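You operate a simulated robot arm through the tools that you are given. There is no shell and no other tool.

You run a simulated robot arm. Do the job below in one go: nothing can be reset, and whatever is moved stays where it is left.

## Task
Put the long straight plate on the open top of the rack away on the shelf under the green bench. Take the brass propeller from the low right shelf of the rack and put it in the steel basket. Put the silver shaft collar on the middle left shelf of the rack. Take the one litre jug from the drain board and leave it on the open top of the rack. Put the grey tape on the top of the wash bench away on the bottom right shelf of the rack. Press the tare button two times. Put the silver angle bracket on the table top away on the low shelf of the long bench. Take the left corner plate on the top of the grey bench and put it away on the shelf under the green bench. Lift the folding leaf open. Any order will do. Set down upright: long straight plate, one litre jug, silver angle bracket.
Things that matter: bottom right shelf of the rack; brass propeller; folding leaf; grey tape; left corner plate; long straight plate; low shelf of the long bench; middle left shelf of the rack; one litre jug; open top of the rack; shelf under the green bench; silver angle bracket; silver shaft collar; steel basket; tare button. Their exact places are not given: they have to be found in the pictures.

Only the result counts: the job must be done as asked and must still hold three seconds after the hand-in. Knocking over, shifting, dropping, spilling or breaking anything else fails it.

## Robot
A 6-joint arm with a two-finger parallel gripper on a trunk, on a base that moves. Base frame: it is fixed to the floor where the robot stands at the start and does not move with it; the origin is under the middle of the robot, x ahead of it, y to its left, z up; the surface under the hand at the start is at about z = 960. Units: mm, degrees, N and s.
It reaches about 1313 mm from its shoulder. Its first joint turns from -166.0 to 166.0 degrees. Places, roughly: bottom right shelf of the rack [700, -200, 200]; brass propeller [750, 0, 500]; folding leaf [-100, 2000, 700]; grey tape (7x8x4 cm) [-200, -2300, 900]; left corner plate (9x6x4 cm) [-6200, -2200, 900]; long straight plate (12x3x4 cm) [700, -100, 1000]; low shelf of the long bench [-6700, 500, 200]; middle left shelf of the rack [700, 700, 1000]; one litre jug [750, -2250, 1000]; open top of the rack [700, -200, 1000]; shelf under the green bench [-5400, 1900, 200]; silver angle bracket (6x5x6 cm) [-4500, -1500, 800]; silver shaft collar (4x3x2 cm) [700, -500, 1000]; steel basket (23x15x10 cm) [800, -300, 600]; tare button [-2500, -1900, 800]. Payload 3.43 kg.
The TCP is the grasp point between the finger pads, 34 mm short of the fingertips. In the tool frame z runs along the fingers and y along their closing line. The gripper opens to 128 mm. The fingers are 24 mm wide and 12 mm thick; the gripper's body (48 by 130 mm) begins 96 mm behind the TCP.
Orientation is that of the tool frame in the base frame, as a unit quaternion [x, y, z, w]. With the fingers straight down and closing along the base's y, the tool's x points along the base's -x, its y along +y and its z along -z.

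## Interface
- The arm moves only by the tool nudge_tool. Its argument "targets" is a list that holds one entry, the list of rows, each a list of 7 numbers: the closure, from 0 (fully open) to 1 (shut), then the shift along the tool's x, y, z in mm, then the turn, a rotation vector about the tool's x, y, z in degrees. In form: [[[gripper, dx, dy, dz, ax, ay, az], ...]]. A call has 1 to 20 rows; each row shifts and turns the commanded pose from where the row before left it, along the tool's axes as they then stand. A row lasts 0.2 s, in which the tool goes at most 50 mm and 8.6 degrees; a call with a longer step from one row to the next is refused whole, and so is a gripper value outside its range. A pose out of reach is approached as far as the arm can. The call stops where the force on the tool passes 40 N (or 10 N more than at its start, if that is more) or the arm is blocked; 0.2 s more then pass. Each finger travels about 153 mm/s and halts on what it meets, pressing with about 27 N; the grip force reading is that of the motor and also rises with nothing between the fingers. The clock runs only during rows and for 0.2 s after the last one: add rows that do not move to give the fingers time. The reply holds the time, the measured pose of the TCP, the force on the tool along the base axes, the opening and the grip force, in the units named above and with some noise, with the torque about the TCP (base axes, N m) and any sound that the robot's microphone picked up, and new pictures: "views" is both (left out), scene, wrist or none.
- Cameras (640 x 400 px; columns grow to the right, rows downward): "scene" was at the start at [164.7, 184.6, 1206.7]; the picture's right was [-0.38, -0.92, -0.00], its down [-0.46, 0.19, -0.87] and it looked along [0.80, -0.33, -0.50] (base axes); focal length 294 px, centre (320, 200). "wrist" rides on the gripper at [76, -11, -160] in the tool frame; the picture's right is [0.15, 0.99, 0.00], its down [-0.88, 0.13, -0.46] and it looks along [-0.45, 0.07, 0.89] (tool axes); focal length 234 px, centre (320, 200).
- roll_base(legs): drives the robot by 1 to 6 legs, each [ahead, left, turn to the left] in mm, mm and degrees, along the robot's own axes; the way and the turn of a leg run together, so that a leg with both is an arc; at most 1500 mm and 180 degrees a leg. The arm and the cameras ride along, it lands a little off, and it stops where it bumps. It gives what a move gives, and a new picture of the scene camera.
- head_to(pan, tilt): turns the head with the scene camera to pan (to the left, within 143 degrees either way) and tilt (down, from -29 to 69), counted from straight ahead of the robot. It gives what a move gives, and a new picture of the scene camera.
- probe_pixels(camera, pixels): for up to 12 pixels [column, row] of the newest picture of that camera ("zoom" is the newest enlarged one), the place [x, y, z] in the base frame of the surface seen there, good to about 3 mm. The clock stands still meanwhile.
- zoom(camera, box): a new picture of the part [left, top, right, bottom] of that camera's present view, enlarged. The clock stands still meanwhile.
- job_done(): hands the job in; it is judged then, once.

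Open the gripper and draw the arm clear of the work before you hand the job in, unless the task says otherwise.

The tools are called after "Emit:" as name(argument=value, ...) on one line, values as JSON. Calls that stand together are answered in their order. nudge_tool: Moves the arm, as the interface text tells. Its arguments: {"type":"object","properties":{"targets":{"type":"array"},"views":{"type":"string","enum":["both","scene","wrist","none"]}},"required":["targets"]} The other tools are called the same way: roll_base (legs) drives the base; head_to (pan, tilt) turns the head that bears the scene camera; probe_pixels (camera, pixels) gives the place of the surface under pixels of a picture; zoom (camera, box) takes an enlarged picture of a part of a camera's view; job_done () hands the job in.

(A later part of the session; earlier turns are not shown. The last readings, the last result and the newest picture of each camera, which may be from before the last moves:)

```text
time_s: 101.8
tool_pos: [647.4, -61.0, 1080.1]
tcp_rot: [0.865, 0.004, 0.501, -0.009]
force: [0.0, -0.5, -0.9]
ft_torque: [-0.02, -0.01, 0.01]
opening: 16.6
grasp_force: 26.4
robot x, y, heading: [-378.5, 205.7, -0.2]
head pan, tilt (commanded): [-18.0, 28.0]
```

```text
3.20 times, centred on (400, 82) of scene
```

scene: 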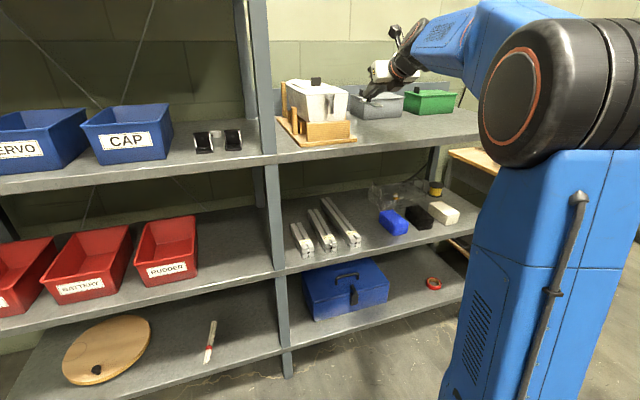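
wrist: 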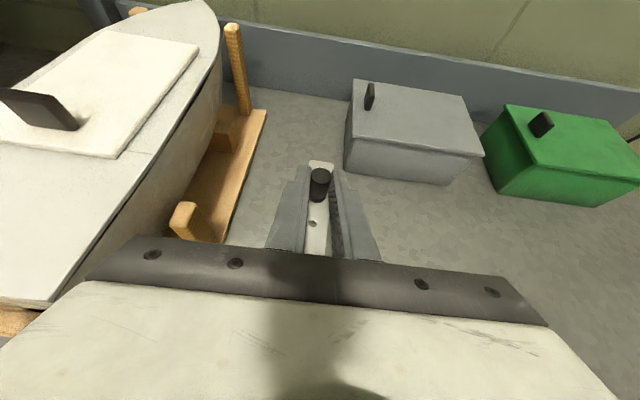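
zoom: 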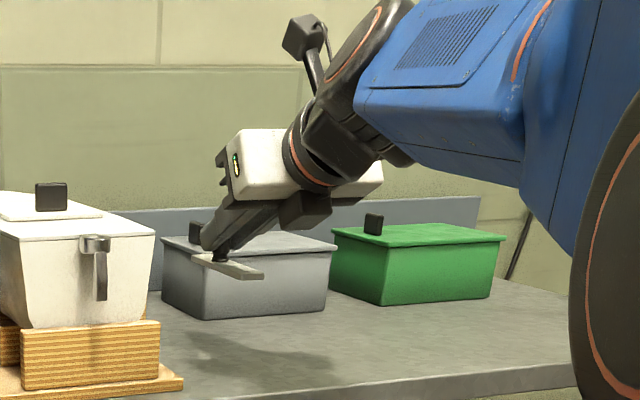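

The plate hangs level in the grip. I retract from the rack and bring the hand in to a carrying pose at the robot's right front.

Emit:
nudge_tool(targets=[[[1, -8, 0, -14, 0, 0, 0], [1, -15, 0, -26, 0, 0, 0], [1, -20, 0, -34.6, 0, 0, 0], [1, -20, 0, -34.6, 0, 0, 0], [1, -20, 0, -34.6, 0, 0, 0], [1, -20, 0, -34.6, 0, 0, 0], [1, -20, 0, -34.6, 0, 0, 0], [1, -20, 0, -34.6, 0, 0, 0], [1, -20, 0, -34.6, 0, 0, 0], [1, -20, 10, -34.6, 0, 0, 0], [1, -20, 20, -34.6, 0, 0, 0], [1, -20, 20, -34.6, 0, 0, 0], [1, -20, 20, -34.6, 0, 0, 0], [1, -12, 20, -20, 0, 0, 0], [1, 0, 20, 0, 0, 0, 0], [1, 0, 20, 0, 0, 0, 0], [1, 0, 10, 0, 0, 0, 0]]], views="both")

```text
time_s: 105.4
tool_pos: [141.6, -208.9, 1075.6]
tcp_rot: [0.865, 0.005, 0.501, -0.009]
force: [0.6, -0.1, -0.3]
ft_torque: [-0.02, 0.03, 0.02]
opening: 16.6
grasp_force: 27.5
robot x, y, heading: [-382.2, 202.9, -0.4]
head pan, tilt (commanded): [-18.0, 28.0]
```

scene: 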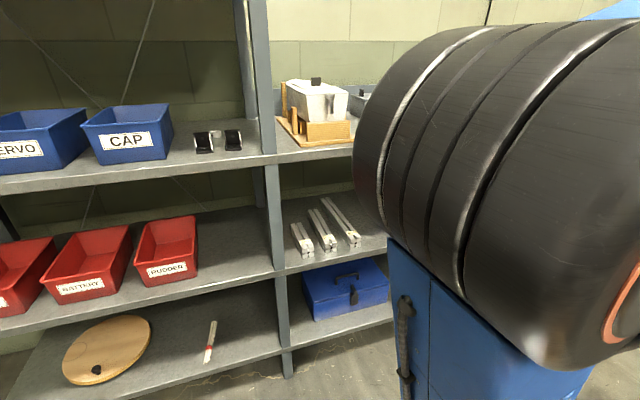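
wrist: 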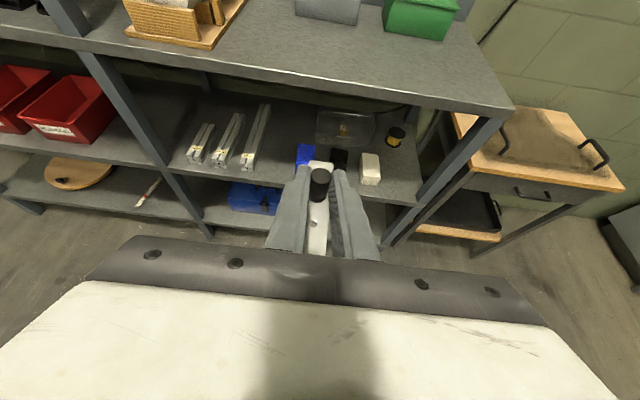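

Carrying pose is set. I back off another 300 mm, then turn left 90° to face the wall with the benches.

Emit:
roll_base(legs=[[-300, 0, 0], [0, 0, 90]])

Emit:
head_to(pan=55, tilt=12)

Emit:
head_to(pan=100, tilt=15)

```text
time_s: 111.2
tool_pos: [-265.4, 726.0, 1076.1]
tcp_rot: [0.609, 0.614, 0.348, -0.361]
force: [0.3, 0.8, 0.5]
ft_torque: [0.0, -0.03, 0.0]
opening: 16.6
grasp_force: 26.7
robot x, y, heading: [-680.9, 210.1, 89.6]
head pan, tilt (commanded): [-18.0, 28.0]
```

scene: 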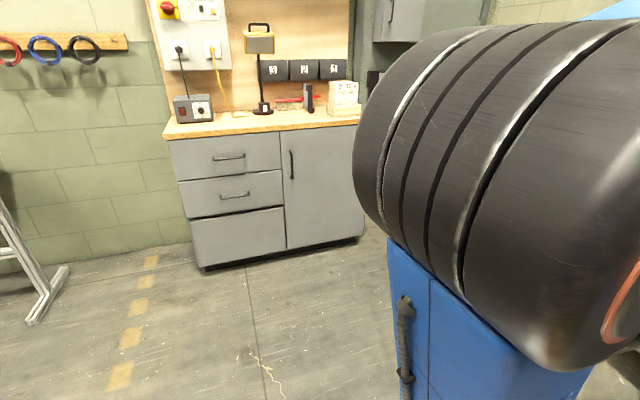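

```text
time_s: 112.7
tool_pos: [-266.2, 727.7, 1076.2]
tcp_rot: [0.61, 0.613, 0.349, -0.36]
force: [-0.5, 0.1, -0.6]
ft_torque: [0.01, -0.02, 0.03]
opening: 16.7
grasp_force: 27.6
robot x, y, heading: [-680.6, 207.0, 89.5]
head pan, tilt (commanded): [55.0, 12.0]
```

scene: 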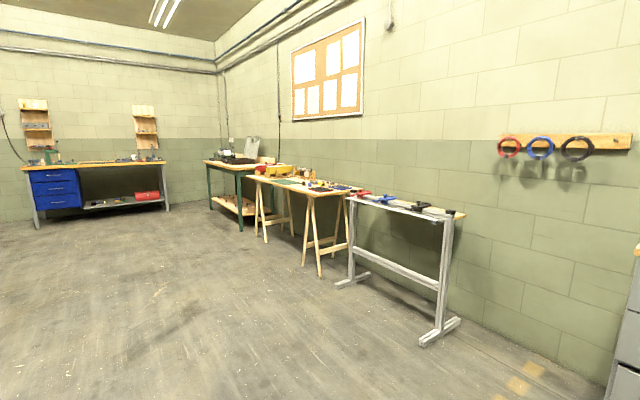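

```text
time_s: 113.8
tool_pos: [-264.7, 725.7, 1075.2]
tcp_rot: [0.61, 0.614, 0.348, -0.36]
force: [-1.0, 0.7, -1.1]
ft_torque: [-0.02, 0.0, 0.04]
opening: 16.7
grasp_force: 27.2
robot x, y, heading: [-678.0, 209.7, 89.7]
head pan, tilt (commanded): [100.0, 15.0]
```

scene: 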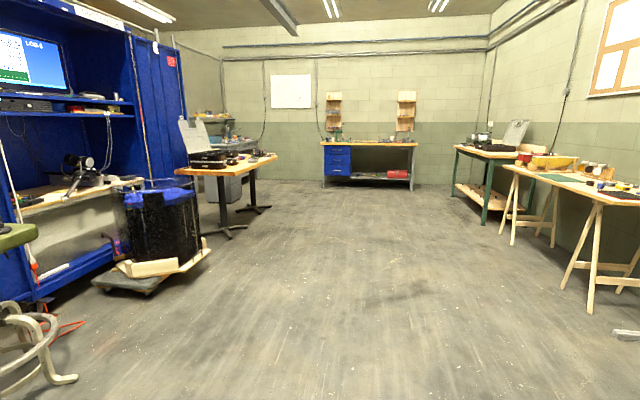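

The aisle along −x is open. I probe floor points at table feet to plan the drive.

Emit:
probe_pixels(camera="scene", pixels=[[590, 310], [483, 224], [512, 243], [453, 195], [330, 187], [412, 189], [235, 236], [150, 292], [60, 380], [500, 197], [495, 150], [205, 165]])

```text
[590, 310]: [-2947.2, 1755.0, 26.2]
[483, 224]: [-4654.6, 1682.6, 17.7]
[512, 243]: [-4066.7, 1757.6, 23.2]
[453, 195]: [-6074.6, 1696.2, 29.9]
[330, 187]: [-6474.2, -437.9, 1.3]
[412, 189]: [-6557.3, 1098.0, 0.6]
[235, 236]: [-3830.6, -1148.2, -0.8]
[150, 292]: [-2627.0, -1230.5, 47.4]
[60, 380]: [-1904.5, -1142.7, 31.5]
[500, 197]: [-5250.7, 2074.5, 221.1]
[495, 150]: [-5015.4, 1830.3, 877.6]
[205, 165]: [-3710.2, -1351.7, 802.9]
```

Green bench front legs are at (-4655,1683) and (-6075,1696), shelf z≈220. I strafe left along the aisle and then up towards the bench.

Emit:
roll_base(legs=[[0, 1500, 0], [0, 1500, 0], [0, 1250, 0], [350, 0, 0.4]])

Emit:
head_to(pan=10, tilt=30)

```text
time_s: 136.1
tool_pos: [-4533.6, 1122.0, 1076.0]
tcp_rot: [0.608, 0.616, 0.347, -0.362]
force: [-0.2, 0.0, -0.8]
ft_torque: [-0.02, 0.01, -0.01]
opening: 16.6
grasp_force: 27.7
robot x, y, heading: [-4948.6, 602.4, 89.9]
head pan, tilt (commanded): [100.0, 15.0]
```

scene: 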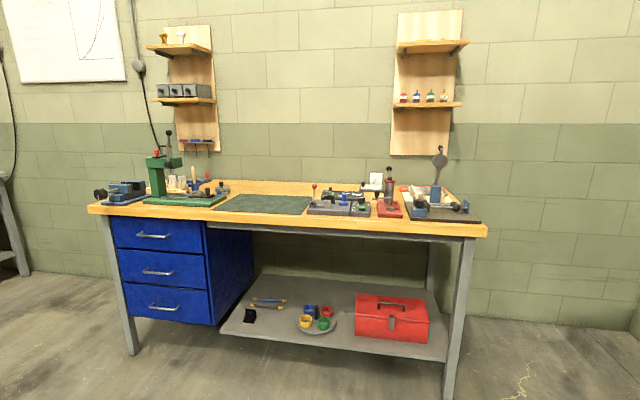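

```text
time_s: 137.8
tool_pos: [-4533.5, 1120.8, 1075.5]
tcp_rot: [0.607, 0.616, 0.348, -0.362]
force: [-0.2, -0.8, -0.2]
ft_torque: [0.01, 0.02, -0.02]
opening: 16.8
grasp_force: 27.3
robot x, y, heading: [-4944.2, 602.3, 90.0]
head pan, tilt (commanded): [10.0, 30.0]
```

scene: 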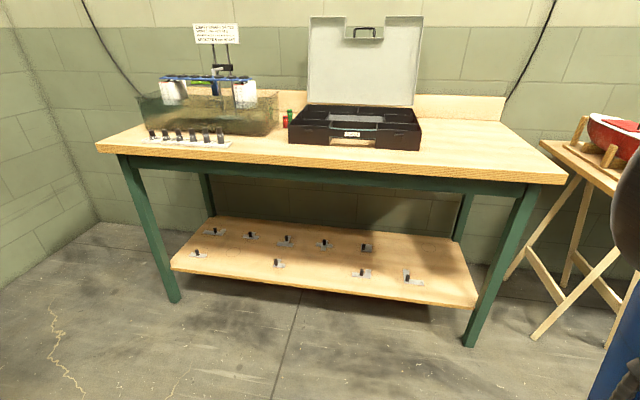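

The shelf under the green bench carries nine small plates with free space at centre-front and front right. I zoom and probe it.

Emit:
zoom(camera="scene", box=[160, 190, 500, 320])

Emit:
probe_pixels(camera="zoom", pixels=[[40, 140], [580, 220], [220, 150], [380, 185], [470, 170], [390, 120], [310, 110], [235, 100], [110, 90], [70, 125], [300, 160], [430, 215]])

Emit:
probe_pixels(camera="scene", pixels=[[175, 262], [475, 303], [320, 286], [310, 265], [330, 268], [320, 240], [400, 180], [500, 190], [480, 340], [165, 300]])

```text
1.88 times, centred on (330, 255) of scene
```

zoom: 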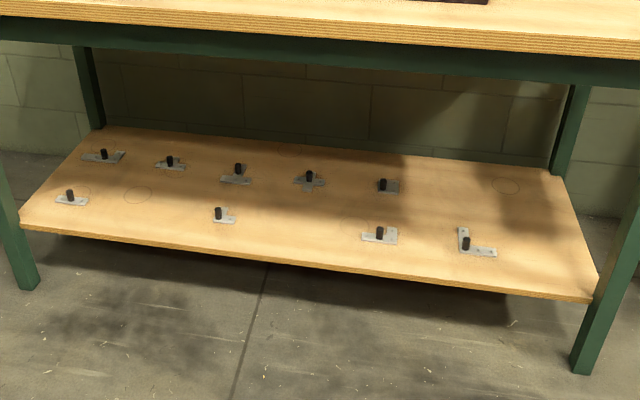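

```text
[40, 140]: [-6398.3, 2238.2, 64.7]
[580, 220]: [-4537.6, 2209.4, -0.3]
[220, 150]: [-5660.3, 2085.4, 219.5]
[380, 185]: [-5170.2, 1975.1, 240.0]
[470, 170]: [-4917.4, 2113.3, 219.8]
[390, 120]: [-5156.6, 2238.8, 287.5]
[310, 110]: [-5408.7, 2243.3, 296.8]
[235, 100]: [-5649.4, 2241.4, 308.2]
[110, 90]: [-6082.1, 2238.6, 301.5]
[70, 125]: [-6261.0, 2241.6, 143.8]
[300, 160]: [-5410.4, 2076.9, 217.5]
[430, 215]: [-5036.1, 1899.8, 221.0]
```

```text
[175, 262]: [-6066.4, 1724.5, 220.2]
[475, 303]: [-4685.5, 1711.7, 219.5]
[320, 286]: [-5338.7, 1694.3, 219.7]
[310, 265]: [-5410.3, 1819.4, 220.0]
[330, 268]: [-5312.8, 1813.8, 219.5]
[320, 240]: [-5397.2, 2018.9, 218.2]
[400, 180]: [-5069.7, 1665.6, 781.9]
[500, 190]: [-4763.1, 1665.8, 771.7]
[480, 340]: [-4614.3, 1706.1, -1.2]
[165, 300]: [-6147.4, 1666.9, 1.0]
```

Shelf surface z≈219.5, front edge y≈1695, and a wide free gap around x≈-5350. I drive so that the arm works to its right of centre there.

Emit:
roll_base(legs=[[130, 690, 0]])

Emit:
head_to(pan=-15, tilt=38)

```text
time_s: 141.6
tool_pos: [-5222.5, 1254.1, 1074.8]
tcp_rot: [0.606, 0.617, 0.347, -0.363]
force: [0.0, -0.3, -0.4]
ft_torque: [0.0, 0.0, 0.01]
opening: 16.6
grasp_force: 26.6
robot x, y, heading: [-5628.1, 724.2, 90.2]
head pan, tilt (commanded): [10.0, 30.0]
```

scene: 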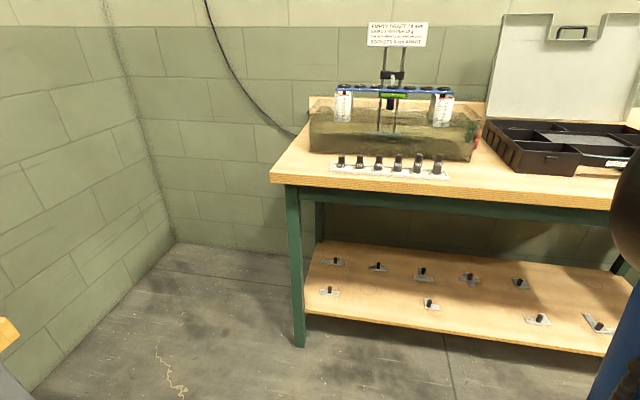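

```text
time_s: 142.5
tool_pos: [-5221.0, 1253.3, 1076.1]
tcp_rot: [0.607, 0.616, 0.348, -0.362]
force: [-0.6, -0.2, -0.6]
ft_torque: [-0.01, -0.03, 0.01]
opening: 16.7
grasp_force: 27.3
robot x, y, heading: [-5629.6, 726.5, 90.0]
head pan, tilt (commanded): [-15.0, 38.0]
```

scene: 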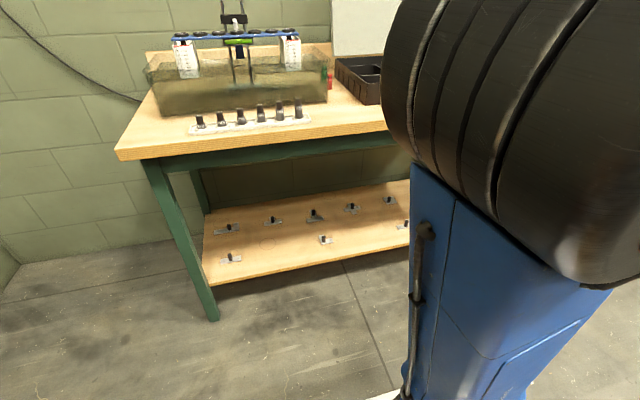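

I probe the plates around the gap in this view.

Emit:
probe_pixels(camera="scene", pixels=[[325, 241], [404, 226], [388, 200], [351, 209], [316, 216], [365, 238], [350, 257], [380, 215], [330, 244], [232, 258]])

```text
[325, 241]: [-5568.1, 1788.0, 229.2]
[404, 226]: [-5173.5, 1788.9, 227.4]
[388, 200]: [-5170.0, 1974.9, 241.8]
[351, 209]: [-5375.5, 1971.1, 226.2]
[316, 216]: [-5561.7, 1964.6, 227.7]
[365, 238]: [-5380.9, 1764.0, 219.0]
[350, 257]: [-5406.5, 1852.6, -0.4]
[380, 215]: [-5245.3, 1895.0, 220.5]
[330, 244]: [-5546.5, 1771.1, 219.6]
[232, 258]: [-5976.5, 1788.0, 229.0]
```

The grid has an empty spot at (-5370,1790). I lower the hand in front of the bench to about z 420, staying clear of its front edge at y≈1665.

Emit:
nudge_tool(targets=[[[1, -12, -4, 16, 0, 0, 0], [1, -23.9, -8.3, 31.5, 0, 0, 0], [1, -23.9, -8.3, 31.5, 0, 0, 0], [1, -23.9, -8.3, 31.5, 0, 0, 0], [1, -23.9, -8.3, 31.5, 0, 0, 0], [1, -23.9, -8.3, 31.5, 0, 0, 0], [1, -23.9, -8.3, 31.5, 0, 0, 0], [1, -23.9, -8.3, 31.5, 0, 0, 0], [1, -23.9, -8.3, 31.5, 0, 0, 0], [1, -23.9, -8.3, 31.5, 0, 0, 0], [1, -23.9, -8.3, 31.5, 0, 0, 0], [1, -23.9, -8.3, 31.5, 0, 0, 0], [1, -23.9, -8.3, 31.5, 0, 0, 0], [1, -23.9, -8.3, 31.5, 0, 0, 0], [1, -23.9, -8.3, 31.5, 0, 0, 0], [1, -23.9, -8.3, 31.5, 0, 0, 0], [1, -23.9, -8.3, 31.5, 0, 0, 0], [1, -23.9, -8.3, 31.5, 0, 0, 0], [1, -12, -4, 15, 0, 0, 0], [1, 0, 0, 0, 0, 0, 0]]])

```text
time_s: 146.7
tool_pos: [-5349.3, 1560.1, 446.0]
tcp_rot: [0.606, 0.617, 0.347, -0.363]
force: [0.1, 0.7, -0.3]
ft_torque: [0.01, 0.03, 0.0]
opening: 16.6
grasp_force: 27.0
out of reach, approached as far as the arm can: row 11, 12, 13, 14, 15
robot x, y, heading: [-5634.7, 729.2, 90.1]
head pan, tilt (commanded): [-15.0, 38.0]
```

scene: 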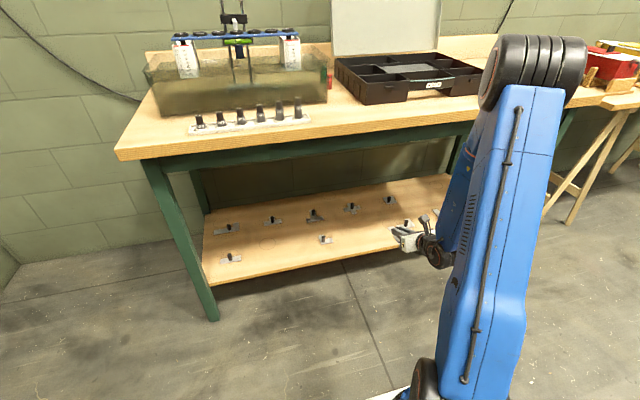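
wrist: 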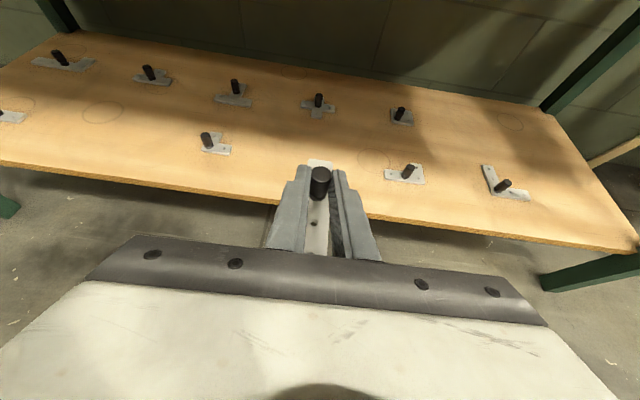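

Still held, TCP (-5349,1560,446). An empty ring mark shows at wrist (375,160); I probe it and its neighbours.

Emit:
probe_pixels(camera="wrist", pixels=[[375, 160], [358, 160], [392, 158], [405, 175], [215, 145], [318, 110], [340, 200], [270, 160], [320, 165], [386, 178]])

Emit:
zoom(camera="wrist", box=[240, 80, 440, 205])

```text
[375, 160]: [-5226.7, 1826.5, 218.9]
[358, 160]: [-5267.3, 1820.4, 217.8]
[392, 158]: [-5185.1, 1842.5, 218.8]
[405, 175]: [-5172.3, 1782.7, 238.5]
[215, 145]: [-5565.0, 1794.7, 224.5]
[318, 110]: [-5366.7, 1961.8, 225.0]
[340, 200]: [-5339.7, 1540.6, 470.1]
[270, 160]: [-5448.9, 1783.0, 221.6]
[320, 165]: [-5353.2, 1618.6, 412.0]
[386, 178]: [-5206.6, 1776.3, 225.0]
```

```text
3.20 times, centred on (340, 142) of wrist
```

zoom: 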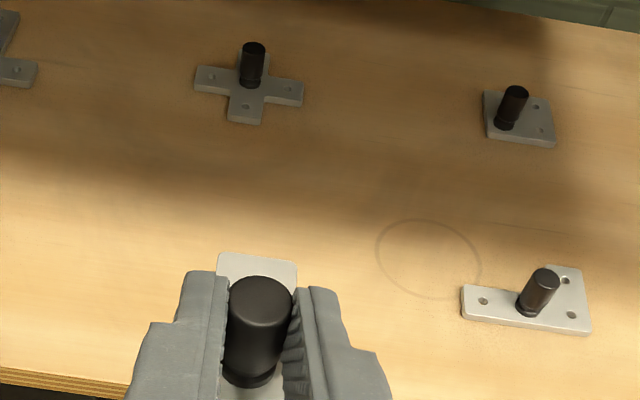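

The rings are only stains. I move in over the free spot to about (-5370,1790,330).

Emit:
nudge_tool(targets=[[[1, 1.2, -2, 20, 0, 0, 0], [1, 2.1, -3, 36, 0, 0, 0], [1, 2.1, -3, 38, 0, 0, 0], [1, 2.1, -3, 38, 0, 0, 0], [1, 2.1, -3, 38, 0, 0, 0], [1, 2.1, -3, 38, 0, 0, 0], [1, 2.1, -3, 32, 0, 0, 0], [1, 1, -1, 17, 0, 0, 0], [1, 0, 0, 0, 0, 0, 0]]])

```text
time_s: 148.7
tool_pos: [-5376.5, 1792.0, 330.7]
tcp_rot: [0.606, 0.617, 0.347, -0.363]
force: [0.0, -0.2, -0.4]
ft_torque: [-0.02, 0.0, -0.03]
opening: 16.7
grasp_force: 27.2
robot x, y, heading: [-5631.6, 733.3, 90.2]
head pan, tilt (commanded): [-15.0, 38.0]
```

scene: 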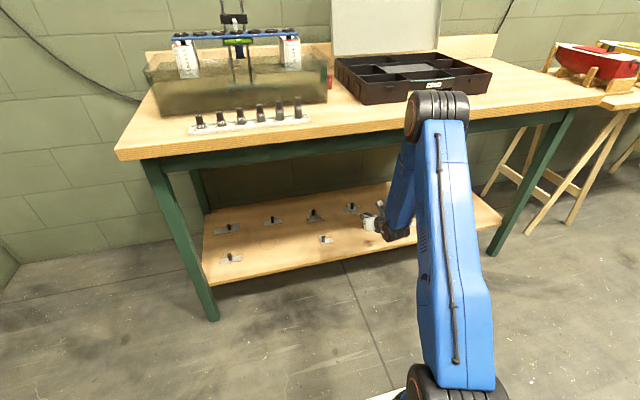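
wrist: 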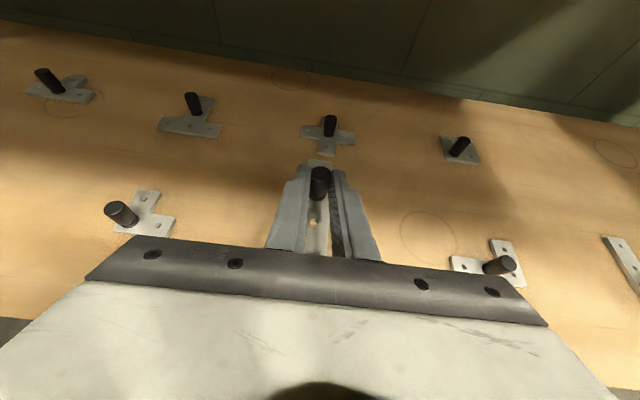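

Well positioned with the cross plate about 55 mm beyond. I lower about 66 mm, slowly at the end.

Emit:
nudge_tool(targets=[[[1, -8, 0, 4.6, 0, 0, 0], [1, -14, 0, 8, 0, 0, 0], [1, -14, 0, 8, 0, 0, 0], [1, -10, 0, 5.8, 0, 0, 0], [1, -6, 0, 3.5, 0, 0, 0], [1, -2.6, 0, 1.5, 0, 0, 0], [1, -1.3, 0, 0.8, 0, 0, 0], [1, 0, 0, 0, 0, 0, 0]]], views="wrist")

```text
time_s: 150.5
tool_pos: [-5378.3, 1791.1, 267.1]
tcp_rot: [0.606, 0.617, 0.347, -0.362]
force: [0.0, -0.8, -1.1]
ft_torque: [0.0, 0.02, 0.02]
opening: 16.6
grasp_force: 26.8
robot x, y, heading: [-5632.7, 726.0, 90.1]
head pan, tilt (commanded): [-15.0, 38.0]
```

wrist: 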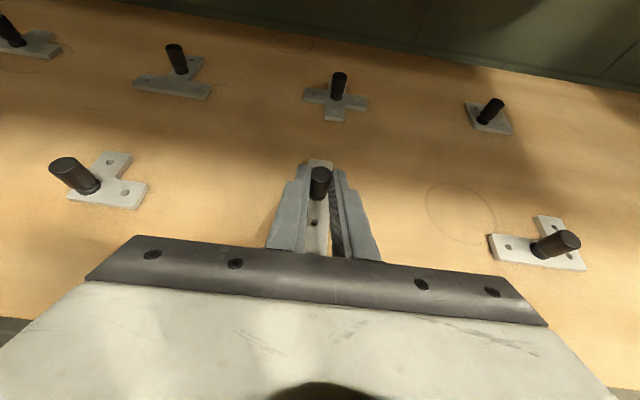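

At z≈267 with no contact yet. I continue in 1 mm steps for about 6 mm.

Emit:
nudge_tool(targets=[[[1, -1.3, 0, 0.75, 0, 0, 0], [1, -1, 0, 0.6, 0, 0, 0], [1, -0.9, 0, 0.5, 0, 0, 0], [1, -0.9, 0, 0.5, 0, 0, 0], [1, -0.9, 0, 0.5, 0, 0, 0], [1, 0, 0, 0, 0, 0, 0]]], views="none")

```text
time_s: 151.9
tool_pos: [-5378.7, 1790.9, 261.6]
tcp_rot: [0.607, 0.617, 0.346, -0.362]
force: [0.3, 0.1, 0.2]
ft_torque: [-0.02, -0.04, 0.01]
opening: 16.7
grasp_force: 26.9
robot x, y, heading: [-5634.2, 729.5, 89.9]
head pan, tilt (commanded): [-15.0, 38.0]
```

Emit:
nudge_tool(targets=[[[1, -0.9, 0, 0.5, 0, 0, 0], [1, -0.9, 0, 0.5, 0, 0, 0], [1, 0, 0, 0, 0, 0, 0]]], views="none")

```text
time_s: 152.7
tool_pos: [-5378.1, 1791.0, 260.9]
tcp_rot: [0.607, 0.617, 0.347, -0.362]
force: [0.0, 0.8, 3.1]
ft_torque: [-0.2, -0.03, -0.02]
opening: 16.6
grasp_force: 26.8
robot x, y, heading: [-5637.2, 729.2, 89.9]
head pan, tilt (commanded): [-15.0, 38.0]
```

Light contact (3 N). I open the fingers gently and back away along the approach line.

Emit:
nudge_tool(targets=[[[0.85, 0, 0, 0, 0, 0, 0], [0.75, 0, 0, 0, 0, 0, 0], [0.6, 0, 0, 0, 0, 0, 0], [0.6, 1, 0, -2, 0, 0, 0], [0.6, 2, 0, -10, 0, 0, 0], [0.6, 0, 0, -25, 0, 0, 0], [0.6, 0, 0, -35, 0, 0, 0], [0.6, 0, 0, -35, 0, 0, 0], [0.6, 0, 0, 0, 0, 0, 0]]], views="wrist")

Emit:
zoom(camera="wrist", box=[240, 80, 400, 180])

```text
time_s: 154.7
tool_pos: [-5376.6, 1699.3, 315.1]
tcp_rot: [0.606, 0.617, 0.347, -0.362]
force: [0.6, 0.0, -0.5]
ft_torque: [-0.02, 0.0, 0.04]
opening: 51.3
grasp_force: 0.1
robot x, y, heading: [-5636.7, 728.9, 90.2]
head pan, tilt (commanded): [-15.0, 38.0]
```

wrist: 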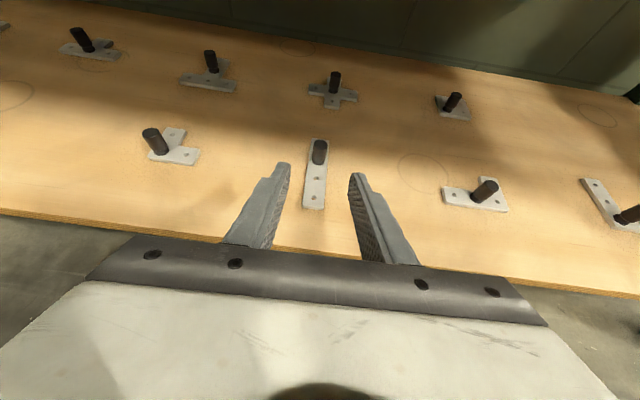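

```text
4.00 times, centred on (320, 130) of wrist
```

zoom: 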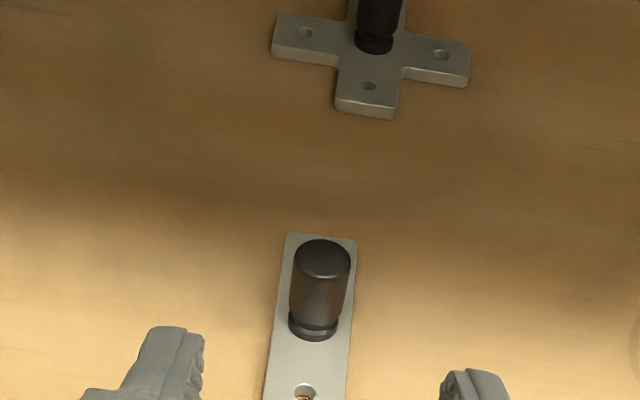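

The long plate stands upright on the shelf. I withdraw the hand from under the bench and raise it clear.

Emit:
nudge_tool(targets=[[[0.6, 3.9, 0, -39.2, 0, 0, 0], [0.6, 3.9, 0, -39.2, 0, 0, 0], [0.6, 3.9, 0, -39.2, 0, 0, 0], [0.6, 3.9, 0, -39.2, 0, 0, 0], [0.6, 3.9, 0, -39.2, 0, 0, 0], [0.6, 37, 0, -21.4, 0, 0, 0], [0.6, 37, 0, -21.4, 0, 0, 0], [0.6, 37, 0, -21.4, 0, 0, 0], [0.6, 37, 0, -21.4, 0, 0, 0], [0.6, 37, 0, -21.4, 0, 0, 0], [0.6, 37, 0, -21.4, 0, 0, 0], [0.6, 37, 0, -21.4, 0, 0, 0], [0.6, 37, 0, -21.4, 0, 0, 0], [0.6, 37, 0, -21.4, 0, 0, 0], [0.6, 37, 0, -21.4, 0, 0, 0], [0.6, 37, 0, -21.4, 0, 0, 0], [0.6, 30, 10, -17, 0, 0, 0], [0.6, 20, 20, -30, 0, 0, 0], [0.6, 10, 20, -35, 0, 0, 0], [0.6, 0, 0, 0, 0, 0, 0]]], views="none")

Emit:
nudge_tool(targets=[[[0.6, 5, 25, -30, 0, 0, 0], [0.6, 0, 25, -35, 0, 0, 0], [0.6, -5, 25, -35, 0, 0, 0], [0.6, -10, 25, -30, 0, 0, 0], [0.6, -10, 20, -30, 0, 0, 0], [0.6, -10, 10, -30, 0, 0, 0], [0.6, 0, 0, 0, 0, 0, 0]]], views="none")

Emit:
head_to(pan=130, tilt=15)

```text
time_s: 158.9
tool_pos: [-5302.7, 1511.1, 990.5]
tcp_rot: [0.606, 0.617, 0.347, -0.363]
force: [-0.2, -0.1, -0.7]
ft_torque: [0.03, -0.05, -0.01]
opening: 51.0
grasp_force: 0.2
out of reach, approached as far as the arm can: row 5
robot x, y, heading: [-5631.3, 733.3, 89.9]
head pan, tilt (commanded): [-15.0, 38.0]
```

```text
time_s: 160.5
tool_pos: [-5168.3, 1335.1, 1057.3]
tcp_rot: [0.606, 0.617, 0.347, -0.362]
force: [0.4, 0.1, -0.7]
ft_torque: [-0.02, -0.02, 0.03]
opening: 51.2
grasp_force: 0.0
robot x, y, heading: [-5634.9, 733.2, 90.0]
head pan, tilt (commanded): [-15.0, 38.0]
```

```text
time_s: 162.8
tool_pos: [-5169.5, 1335.8, 1056.6]
tcp_rot: [0.607, 0.616, 0.347, -0.363]
force: [1.1, -0.4, 0.3]
ft_torque: [-0.04, -0.01, 0.0]
opening: 51.5
grasp_force: 0.1
robot x, y, heading: [-5632.5, 729.9, 90.2]
head pan, tilt (commanded): [130.0, 15.0]
```

scene: 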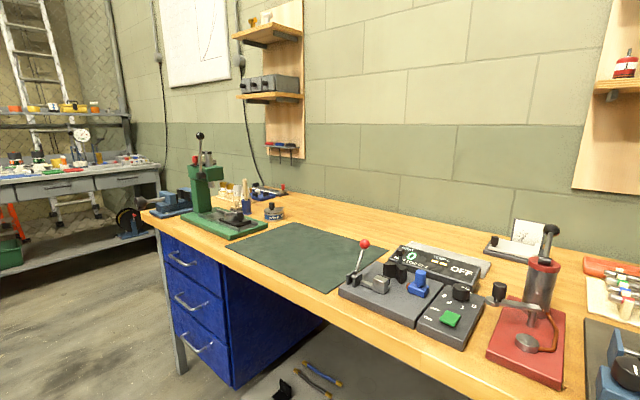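

Now for the silver angle bracket on the table. I drive back to the aisle, and turn to face the −y side.

Emit:
roll_base(legs=[[-650, 0, 0], [0, -900, 0], [0, 0, 180]])

Emit:
head_to(pan=10, tilt=20)

Emit:
head_to(pan=-50, tilt=15)

```text
time_s: 178.0
tool_pos: [-5210.4, -511.4, 1056.6]
tcp_rot: [-0.609, 0.615, -0.358, -0.352]
force: [0.5, 0.4, 0.5]
ft_torque: [0.05, -0.02, 0.0]
opening: 51.0
grasp_force: 0.2
robot x, y, heading: [-4729.2, 83.1, -91.3]
head pan, tilt (commanded): [130.0, 15.0]
```

scene: 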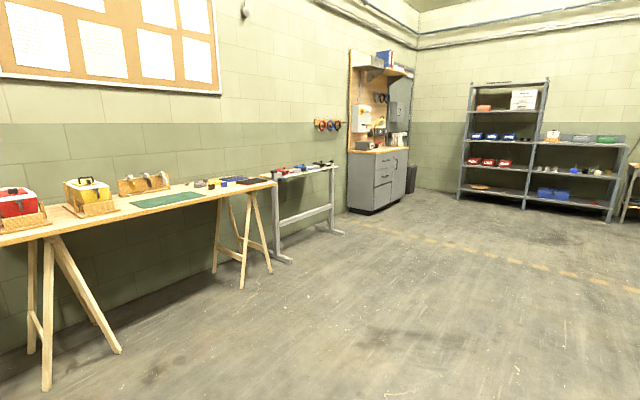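

```text
time_s: 180.0
tool_pos: [-5208.9, -510.6, 1057.2]
tcp_rot: [-0.609, 0.614, -0.358, -0.351]
force: [0.1, -0.3, -0.7]
ft_torque: [-0.01, 0.01, 0.03]
opening: 51.3
grasp_force: 0.1
robot x, y, heading: [-4727.0, 80.4, -91.8]
head pan, tilt (commanded): [10.0, 20.0]
```

scene: 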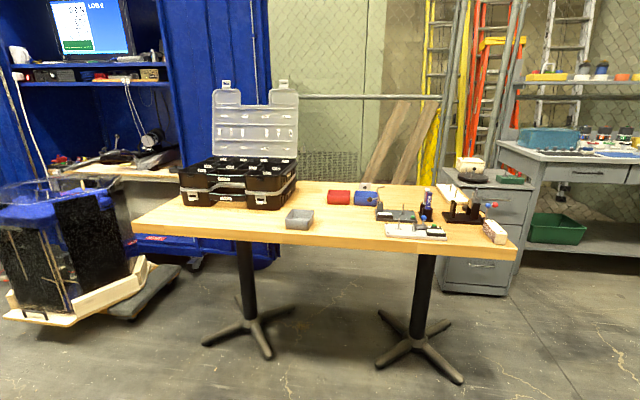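

```text
time_s: 181.3
tool_pos: [-5208.6, -511.1, 1056.7]
tcp_rot: [-0.609, 0.614, -0.358, -0.351]
force: [0.2, 0.4, 1.1]
ft_torque: [-0.01, -0.02, 0.0]
opening: 51.1
grasp_force: 0.1
robot x, y, heading: [-4731.2, 84.0, -91.5]
head pan, tilt (commanded): [-50.0, 15.0]
```

scene: 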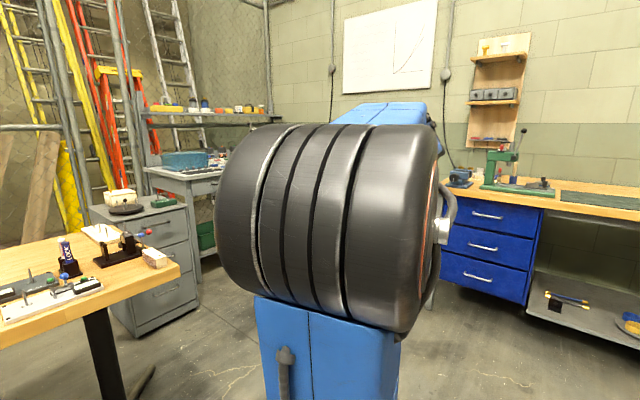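

The table is straight ahead. I turn the head back there and zoom on its top to find the silver bracket.

Emit:
head_to(pan=8, tilt=20)

Emit:
zoom(camera="scene", box=[260, 160, 520, 280])

Emit:
zoom(camera="scene", box=[320, 160, 460, 250])

```text
time_s: 182.6
tool_pos: [-5209.9, -510.7, 1057.2]
tcp_rot: [-0.608, 0.615, -0.357, -0.352]
force: [0.7, 0.1, -0.2]
ft_torque: [-0.01, -0.01, -0.02]
opening: 51.1
grasp_force: 0.1
robot x, y, heading: [-4728.0, 84.2, -91.4]
head pan, tilt (commanded): [8.0, 20.0]
```

scene: 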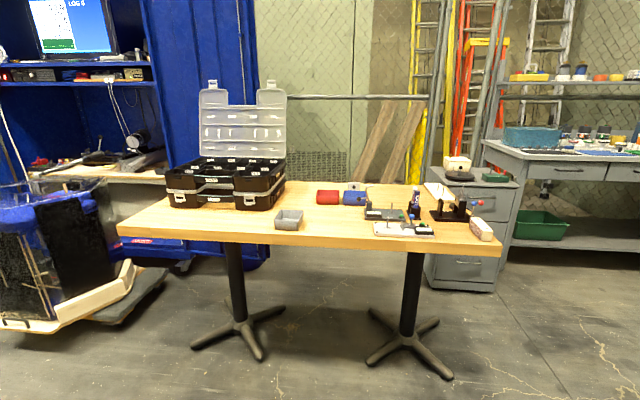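

```text
2.46 times, centred on (390, 220) of scene
```

zoom: 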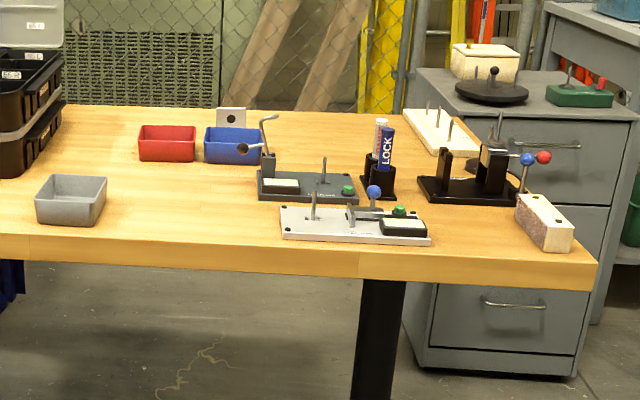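

```text
4.44 times, centred on (390, 205) of scene
```

zoom: 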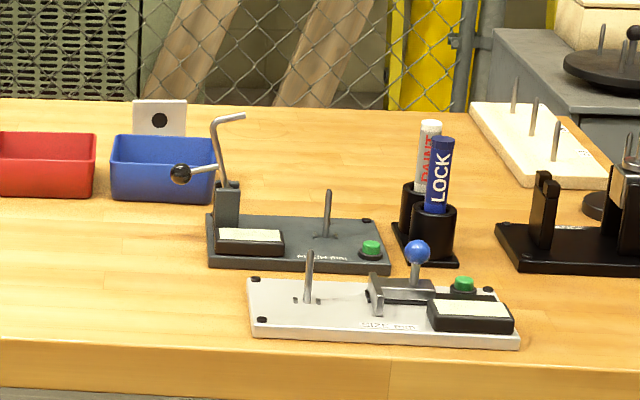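

The silver bracket with a black hole shows at zoom (160,117), just behind the blue tray. I probe it and its neighbours.

Emit:
probe_pixels(camera="zoom", pixels=[[145, 105], [180, 105], [160, 128], [160, 102], [115, 140], [210, 140], [160, 170], [50, 140], [280, 110], [205, 115], [245, 118], [183, 173]])

Emit:
probe_pixels(camera="scene", pixels=[[120, 230], [495, 250], [300, 240], [330, 182], [400, 182], [290, 215], [230, 180], [440, 185], [355, 215], [245, 280], [230, 90]])

```text
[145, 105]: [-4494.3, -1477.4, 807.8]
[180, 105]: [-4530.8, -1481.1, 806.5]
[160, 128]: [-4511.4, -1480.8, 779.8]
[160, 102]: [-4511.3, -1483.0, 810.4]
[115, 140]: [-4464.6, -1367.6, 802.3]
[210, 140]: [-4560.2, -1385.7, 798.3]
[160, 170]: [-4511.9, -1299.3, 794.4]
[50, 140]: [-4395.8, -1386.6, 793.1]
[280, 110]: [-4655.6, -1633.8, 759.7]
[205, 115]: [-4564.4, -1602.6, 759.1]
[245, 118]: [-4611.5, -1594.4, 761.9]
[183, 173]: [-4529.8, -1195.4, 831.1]
```

```text
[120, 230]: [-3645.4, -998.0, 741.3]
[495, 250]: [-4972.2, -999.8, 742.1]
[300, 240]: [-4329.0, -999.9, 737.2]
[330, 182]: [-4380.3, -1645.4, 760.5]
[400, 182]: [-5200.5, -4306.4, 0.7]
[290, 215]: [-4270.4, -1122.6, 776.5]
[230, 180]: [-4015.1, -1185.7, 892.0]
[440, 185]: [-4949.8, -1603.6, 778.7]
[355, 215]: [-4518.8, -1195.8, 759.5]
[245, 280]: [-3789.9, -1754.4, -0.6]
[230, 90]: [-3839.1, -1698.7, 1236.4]
```

The bracket occupies x −4540…−4487, front face y≈−1480, top z≈811, with the tray rim (z 802) ending near y −1390. I drive so that it lies ahead-right of the arm.

Emit:
probe_pixels(camera="zoom", pixels=[[215, 126], [225, 160], [218, 140], [205, 170], [440, 120], [417, 252]])

Emit:
roll_base(legs=[[0, 486, 1.4], [540, 0, 0]])

Emit:
head_to(pan=-15, tilt=35)

```text
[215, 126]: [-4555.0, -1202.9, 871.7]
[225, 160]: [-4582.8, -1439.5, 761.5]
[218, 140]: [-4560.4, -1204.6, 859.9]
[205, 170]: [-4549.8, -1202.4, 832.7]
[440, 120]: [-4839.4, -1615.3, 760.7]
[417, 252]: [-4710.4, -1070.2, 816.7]
```

```text
time_s: 188.2
tool_pos: [-4711.9, -1067.7, 1056.9]
tcp_rot: [0.616, -0.607, 0.362, 0.347]
force: [-0.2, -1.3, -0.1]
ft_torque: [-0.01, -0.01, -0.03]
opening: 51.1
grasp_force: 0.0
robot x, y, heading: [-4245.2, -462.2, -90.0]
head pan, tilt (commanded): [8.0, 20.0]
```

scene: 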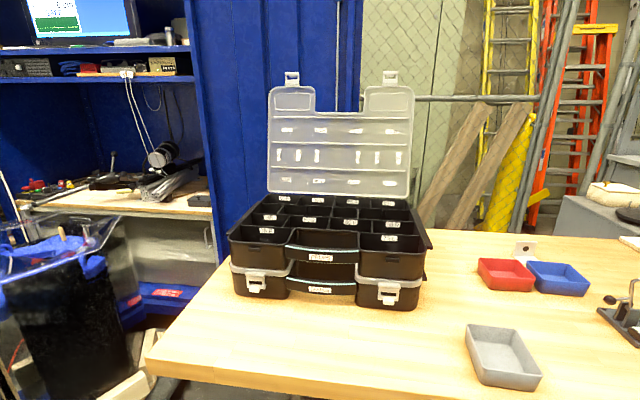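

```text
time_s: 189.0
tool_pos: [-4712.2, -1068.1, 1057.4]
tcp_rot: [0.616, -0.607, 0.362, 0.347]
force: [-1.3, -0.1, 1.0]
ft_torque: [-0.02, -0.03, 0.03]
opening: 51.4
grasp_force: 0.0
robot x, y, heading: [-4243.2, -464.2, -90.0]
head pan, tilt (commanded): [-15.0, 35.0]
```

scene: 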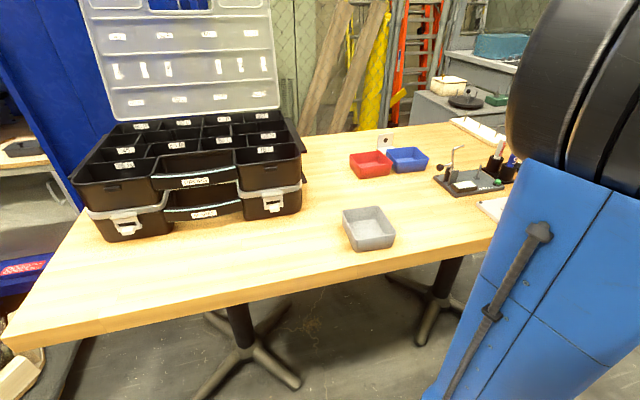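

The bracket is visible at (385,143) behind the trays. I pitch the hand to 45°, open it, and move over to a look-down position.

Emit:
nudge_tool(targets=[[[0.3, 0, 0, 0, 0, -7.5, 0], [0.3, 0, 0, 0, 0, -7.5, 0], [0.3, 12.2, -22.2, 29, 0, 0, 0], [0.3, 12.2, -22.2, 29, 0, 0, 0], [0.3, 12.2, -22.2, 29, 0, 0, 0], [0.3, 12.2, -22.2, 29, 0, 0, 0], [0.3, 12.2, -22.2, 29, 0, 0, 0], [0.3, 12.2, -22.2, 29, 0, 0, 0], [0.3, 12.2, -22.2, 29, 0, 0, 0], [0.3, 12.2, -22.2, 29, 0, 0, 0], [0.3, 12.2, -22.2, 29, 0, 0, 0], [0.3, 0, 0, 0, 0, 0, 0]]])

```text
time_s: 191.6
tool_pos: [-4504.9, -1326.6, 952.4]
tcp_rot: [0.659, -0.647, 0.279, 0.266]
force: [-0.3, -0.5, 0.4]
ft_torque: [0.01, 0.02, 0.01]
opening: 89.6
grasp_force: 0.0
robot x, y, heading: [-4251.3, -459.4, -89.9]
head pan, tilt (commanded): [-15.0, 35.0]
```

scene: 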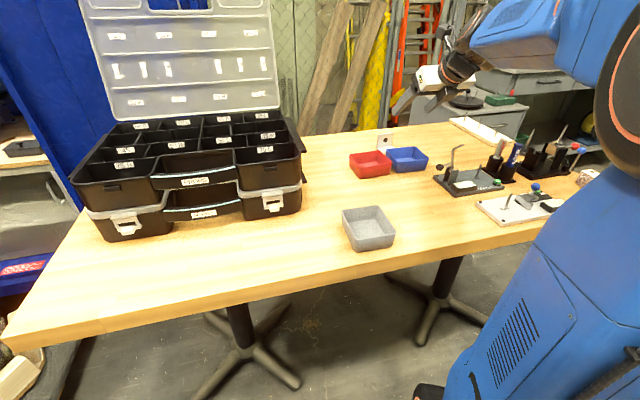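
wrist: 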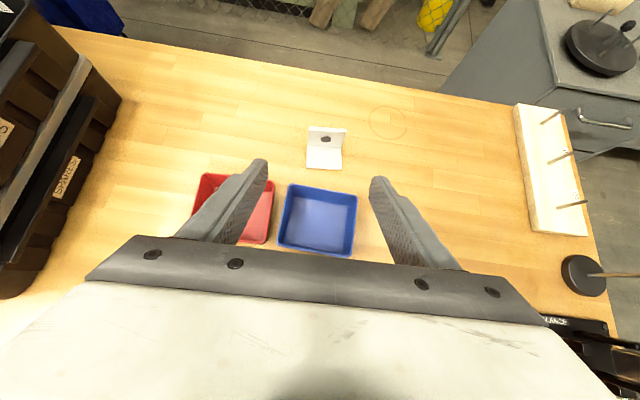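

The bracket's upright leg is at the back and its foot points toward us. I zoom and probe.

Emit:
zoom(camera="wrist", box=[276, 110, 372, 170])

Emit:
zoom(camera="wrist", box=[276, 115, 372, 175])

Emit:
probe_pixels(camera="wrist", pixels=[[309, 129], [344, 131], [325, 129], [325, 127], [310, 147], [340, 149], [308, 165], [338, 167], [325, 168], [322, 158], [300, 190], [350, 195]])

```text
6.67 times, centred on (324, 140) of wrist
```

zoom: 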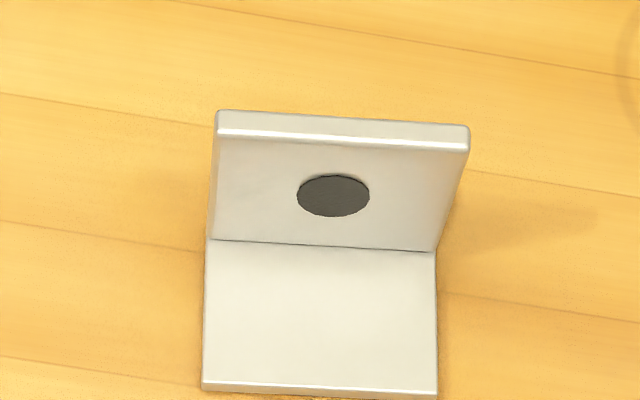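

```text
6.67 times, centred on (324, 145) of wrist
```

zoom: 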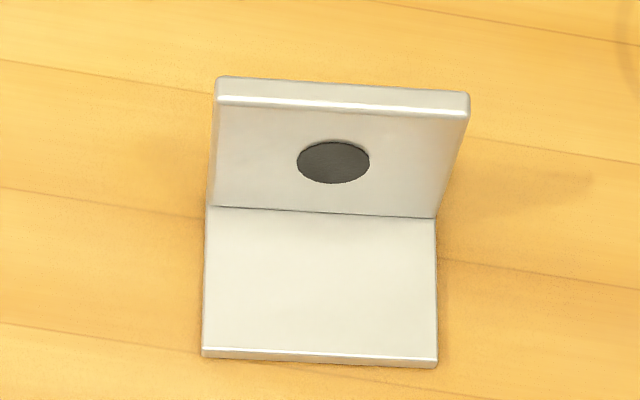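

```text
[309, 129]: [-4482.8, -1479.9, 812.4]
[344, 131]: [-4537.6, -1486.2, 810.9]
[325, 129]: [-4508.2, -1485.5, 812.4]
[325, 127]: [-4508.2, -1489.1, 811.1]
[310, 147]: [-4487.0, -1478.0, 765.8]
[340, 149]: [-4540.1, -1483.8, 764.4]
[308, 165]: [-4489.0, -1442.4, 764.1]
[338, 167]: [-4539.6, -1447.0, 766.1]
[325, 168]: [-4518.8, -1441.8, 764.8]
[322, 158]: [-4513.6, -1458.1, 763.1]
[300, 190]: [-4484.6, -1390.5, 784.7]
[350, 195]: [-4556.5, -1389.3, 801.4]
```

Upright leg at y≈−1484, foot toward us, 55 mm wide, yawed about 4°. I align the hand's yaw and go to a stand-off 80 mm short.

Emit:
nudge_tool(targets=[[[0.3, 0, 0, 0, 3.04, 0, -3.04], [0.3, -1.7, 5.7, 33.4, 0, 0, 0], [0.3, -1.7, 5.7, 33.4, 0, 0, 0], [0.3, -1.7, 5.7, 33.4, 0, 0, 0], [0.3, -1.6, 5.6, 33.4, 0, 0, 0], [0.3, 0, 0, 0, 0, 0, 0]]], views="wrist")

Emit:
probe_pixels(camera="wrist", pixels=[[318, 150], [300, 160], [340, 160], [318, 185], [318, 140]])

```text
time_s: 193.0
tool_pos: [-4517.9, -1419.2, 855.6]
tcp_rot: [0.682, -0.622, 0.288, 0.255]
force: [0.0, 0.1, 0.3]
ft_torque: [0.0, 0.02, 0.0]
opening: 89.4
grasp_force: 0.0
robot x, y, heading: [-4246.2, -461.6, -89.8]
head pan, tilt (commanded): [-15.0, 35.0]
```

wrist: 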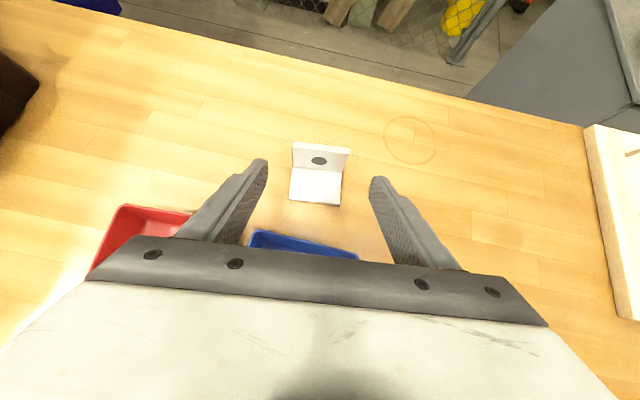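

```text
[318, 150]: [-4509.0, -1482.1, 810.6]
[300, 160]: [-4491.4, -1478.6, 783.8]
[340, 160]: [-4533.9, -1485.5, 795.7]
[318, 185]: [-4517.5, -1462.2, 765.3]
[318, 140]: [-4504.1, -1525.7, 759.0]
```

Aligned, bracket centred at wrist (320,170). I advance 81 mm so that the fingers straddle its upright leg.

Emit:
nudge_tool(targets=[[[0.3, -0.8, 0.2, 30, 0, 0, 0], [0.3, -0.8, 0.2, 28, 0, 0, 0], [0.3, -0.9, 0.2, 15, 0, 0, 0], [0.3, 0, 0, 7, 0, 0, 0], [0.3, 0, 0, 0, 0, 0, 0]]], views="wrist")

Emit:
zoom(camera="wrist", box=[240, 130, 400, 230])

```text
time_s: 194.2
tool_pos: [-4512.4, -1472.7, 795.8]
tcp_rot: [0.682, -0.622, 0.288, 0.254]
force: [0.6, 0.1, -0.5]
ft_torque: [0.0, 0.0, 0.01]
opening: 89.7
grasp_force: 0.1
robot x, y, heading: [-4251.0, -459.4, -90.0]
head pan, tilt (commanded): [-15.0, 35.0]
```

wrist: 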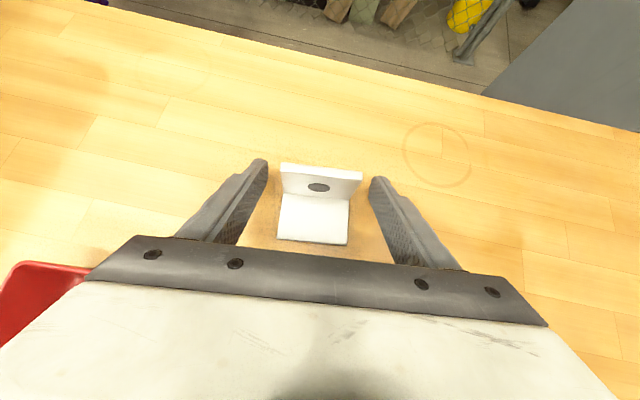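

```text
4.00 times, centred on (320, 180) of wrist
```

zoom: 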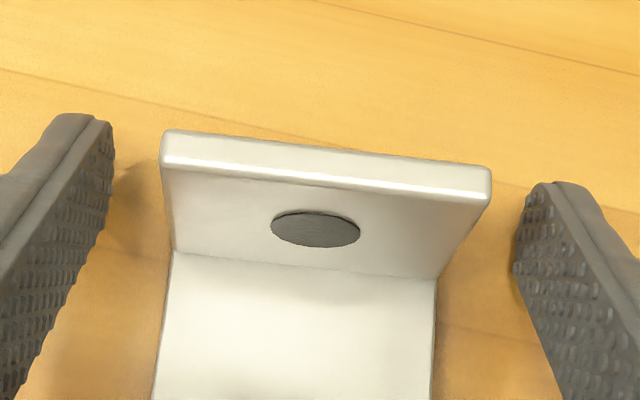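

The upright leg lies between the pads. I close slowly.

Emit:
nudge_tool(targets=[[[0.4, 0, 0, 0, 0, 0, 0], [0.48, 0, 0, 0, 0, 0, 0], [0.54, 0, 0, 0, 0, 0, 0], [0.6, 0, 0, 0, 0, 0, 0], [0.8, 0, 0, 0, 0, 0, 0], [1, 0, 0, 0, 0, 0, 0], [1, 0, 0, 0, 0, 0, 0]]], views="wrist")

Emit:
zoom(camera="wrist", box=[240, 130, 400, 230])

```text
time_s: 195.8
tool_pos: [-4512.6, -1473.7, 796.3]
tcp_rot: [0.682, -0.622, 0.288, 0.254]
force: [0.2, -1.3, 1.7]
ft_torque: [-0.02, 0.05, 0.03]
opening: 59.6
grasp_force: 26.9
robot x, y, heading: [-4249.4, -464.4, -90.1]
head pan, tilt (commanded): [-15.0, 35.0]
```

wrist: 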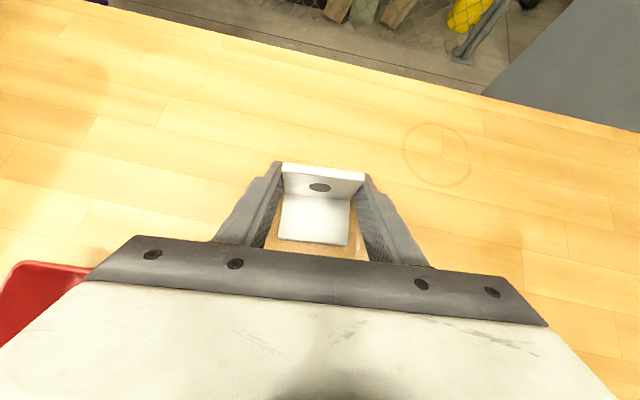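

```text
4.00 times, centred on (320, 180) of wrist
```

zoom: 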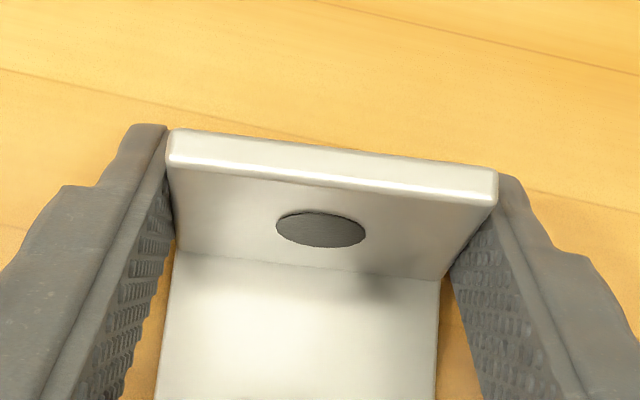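

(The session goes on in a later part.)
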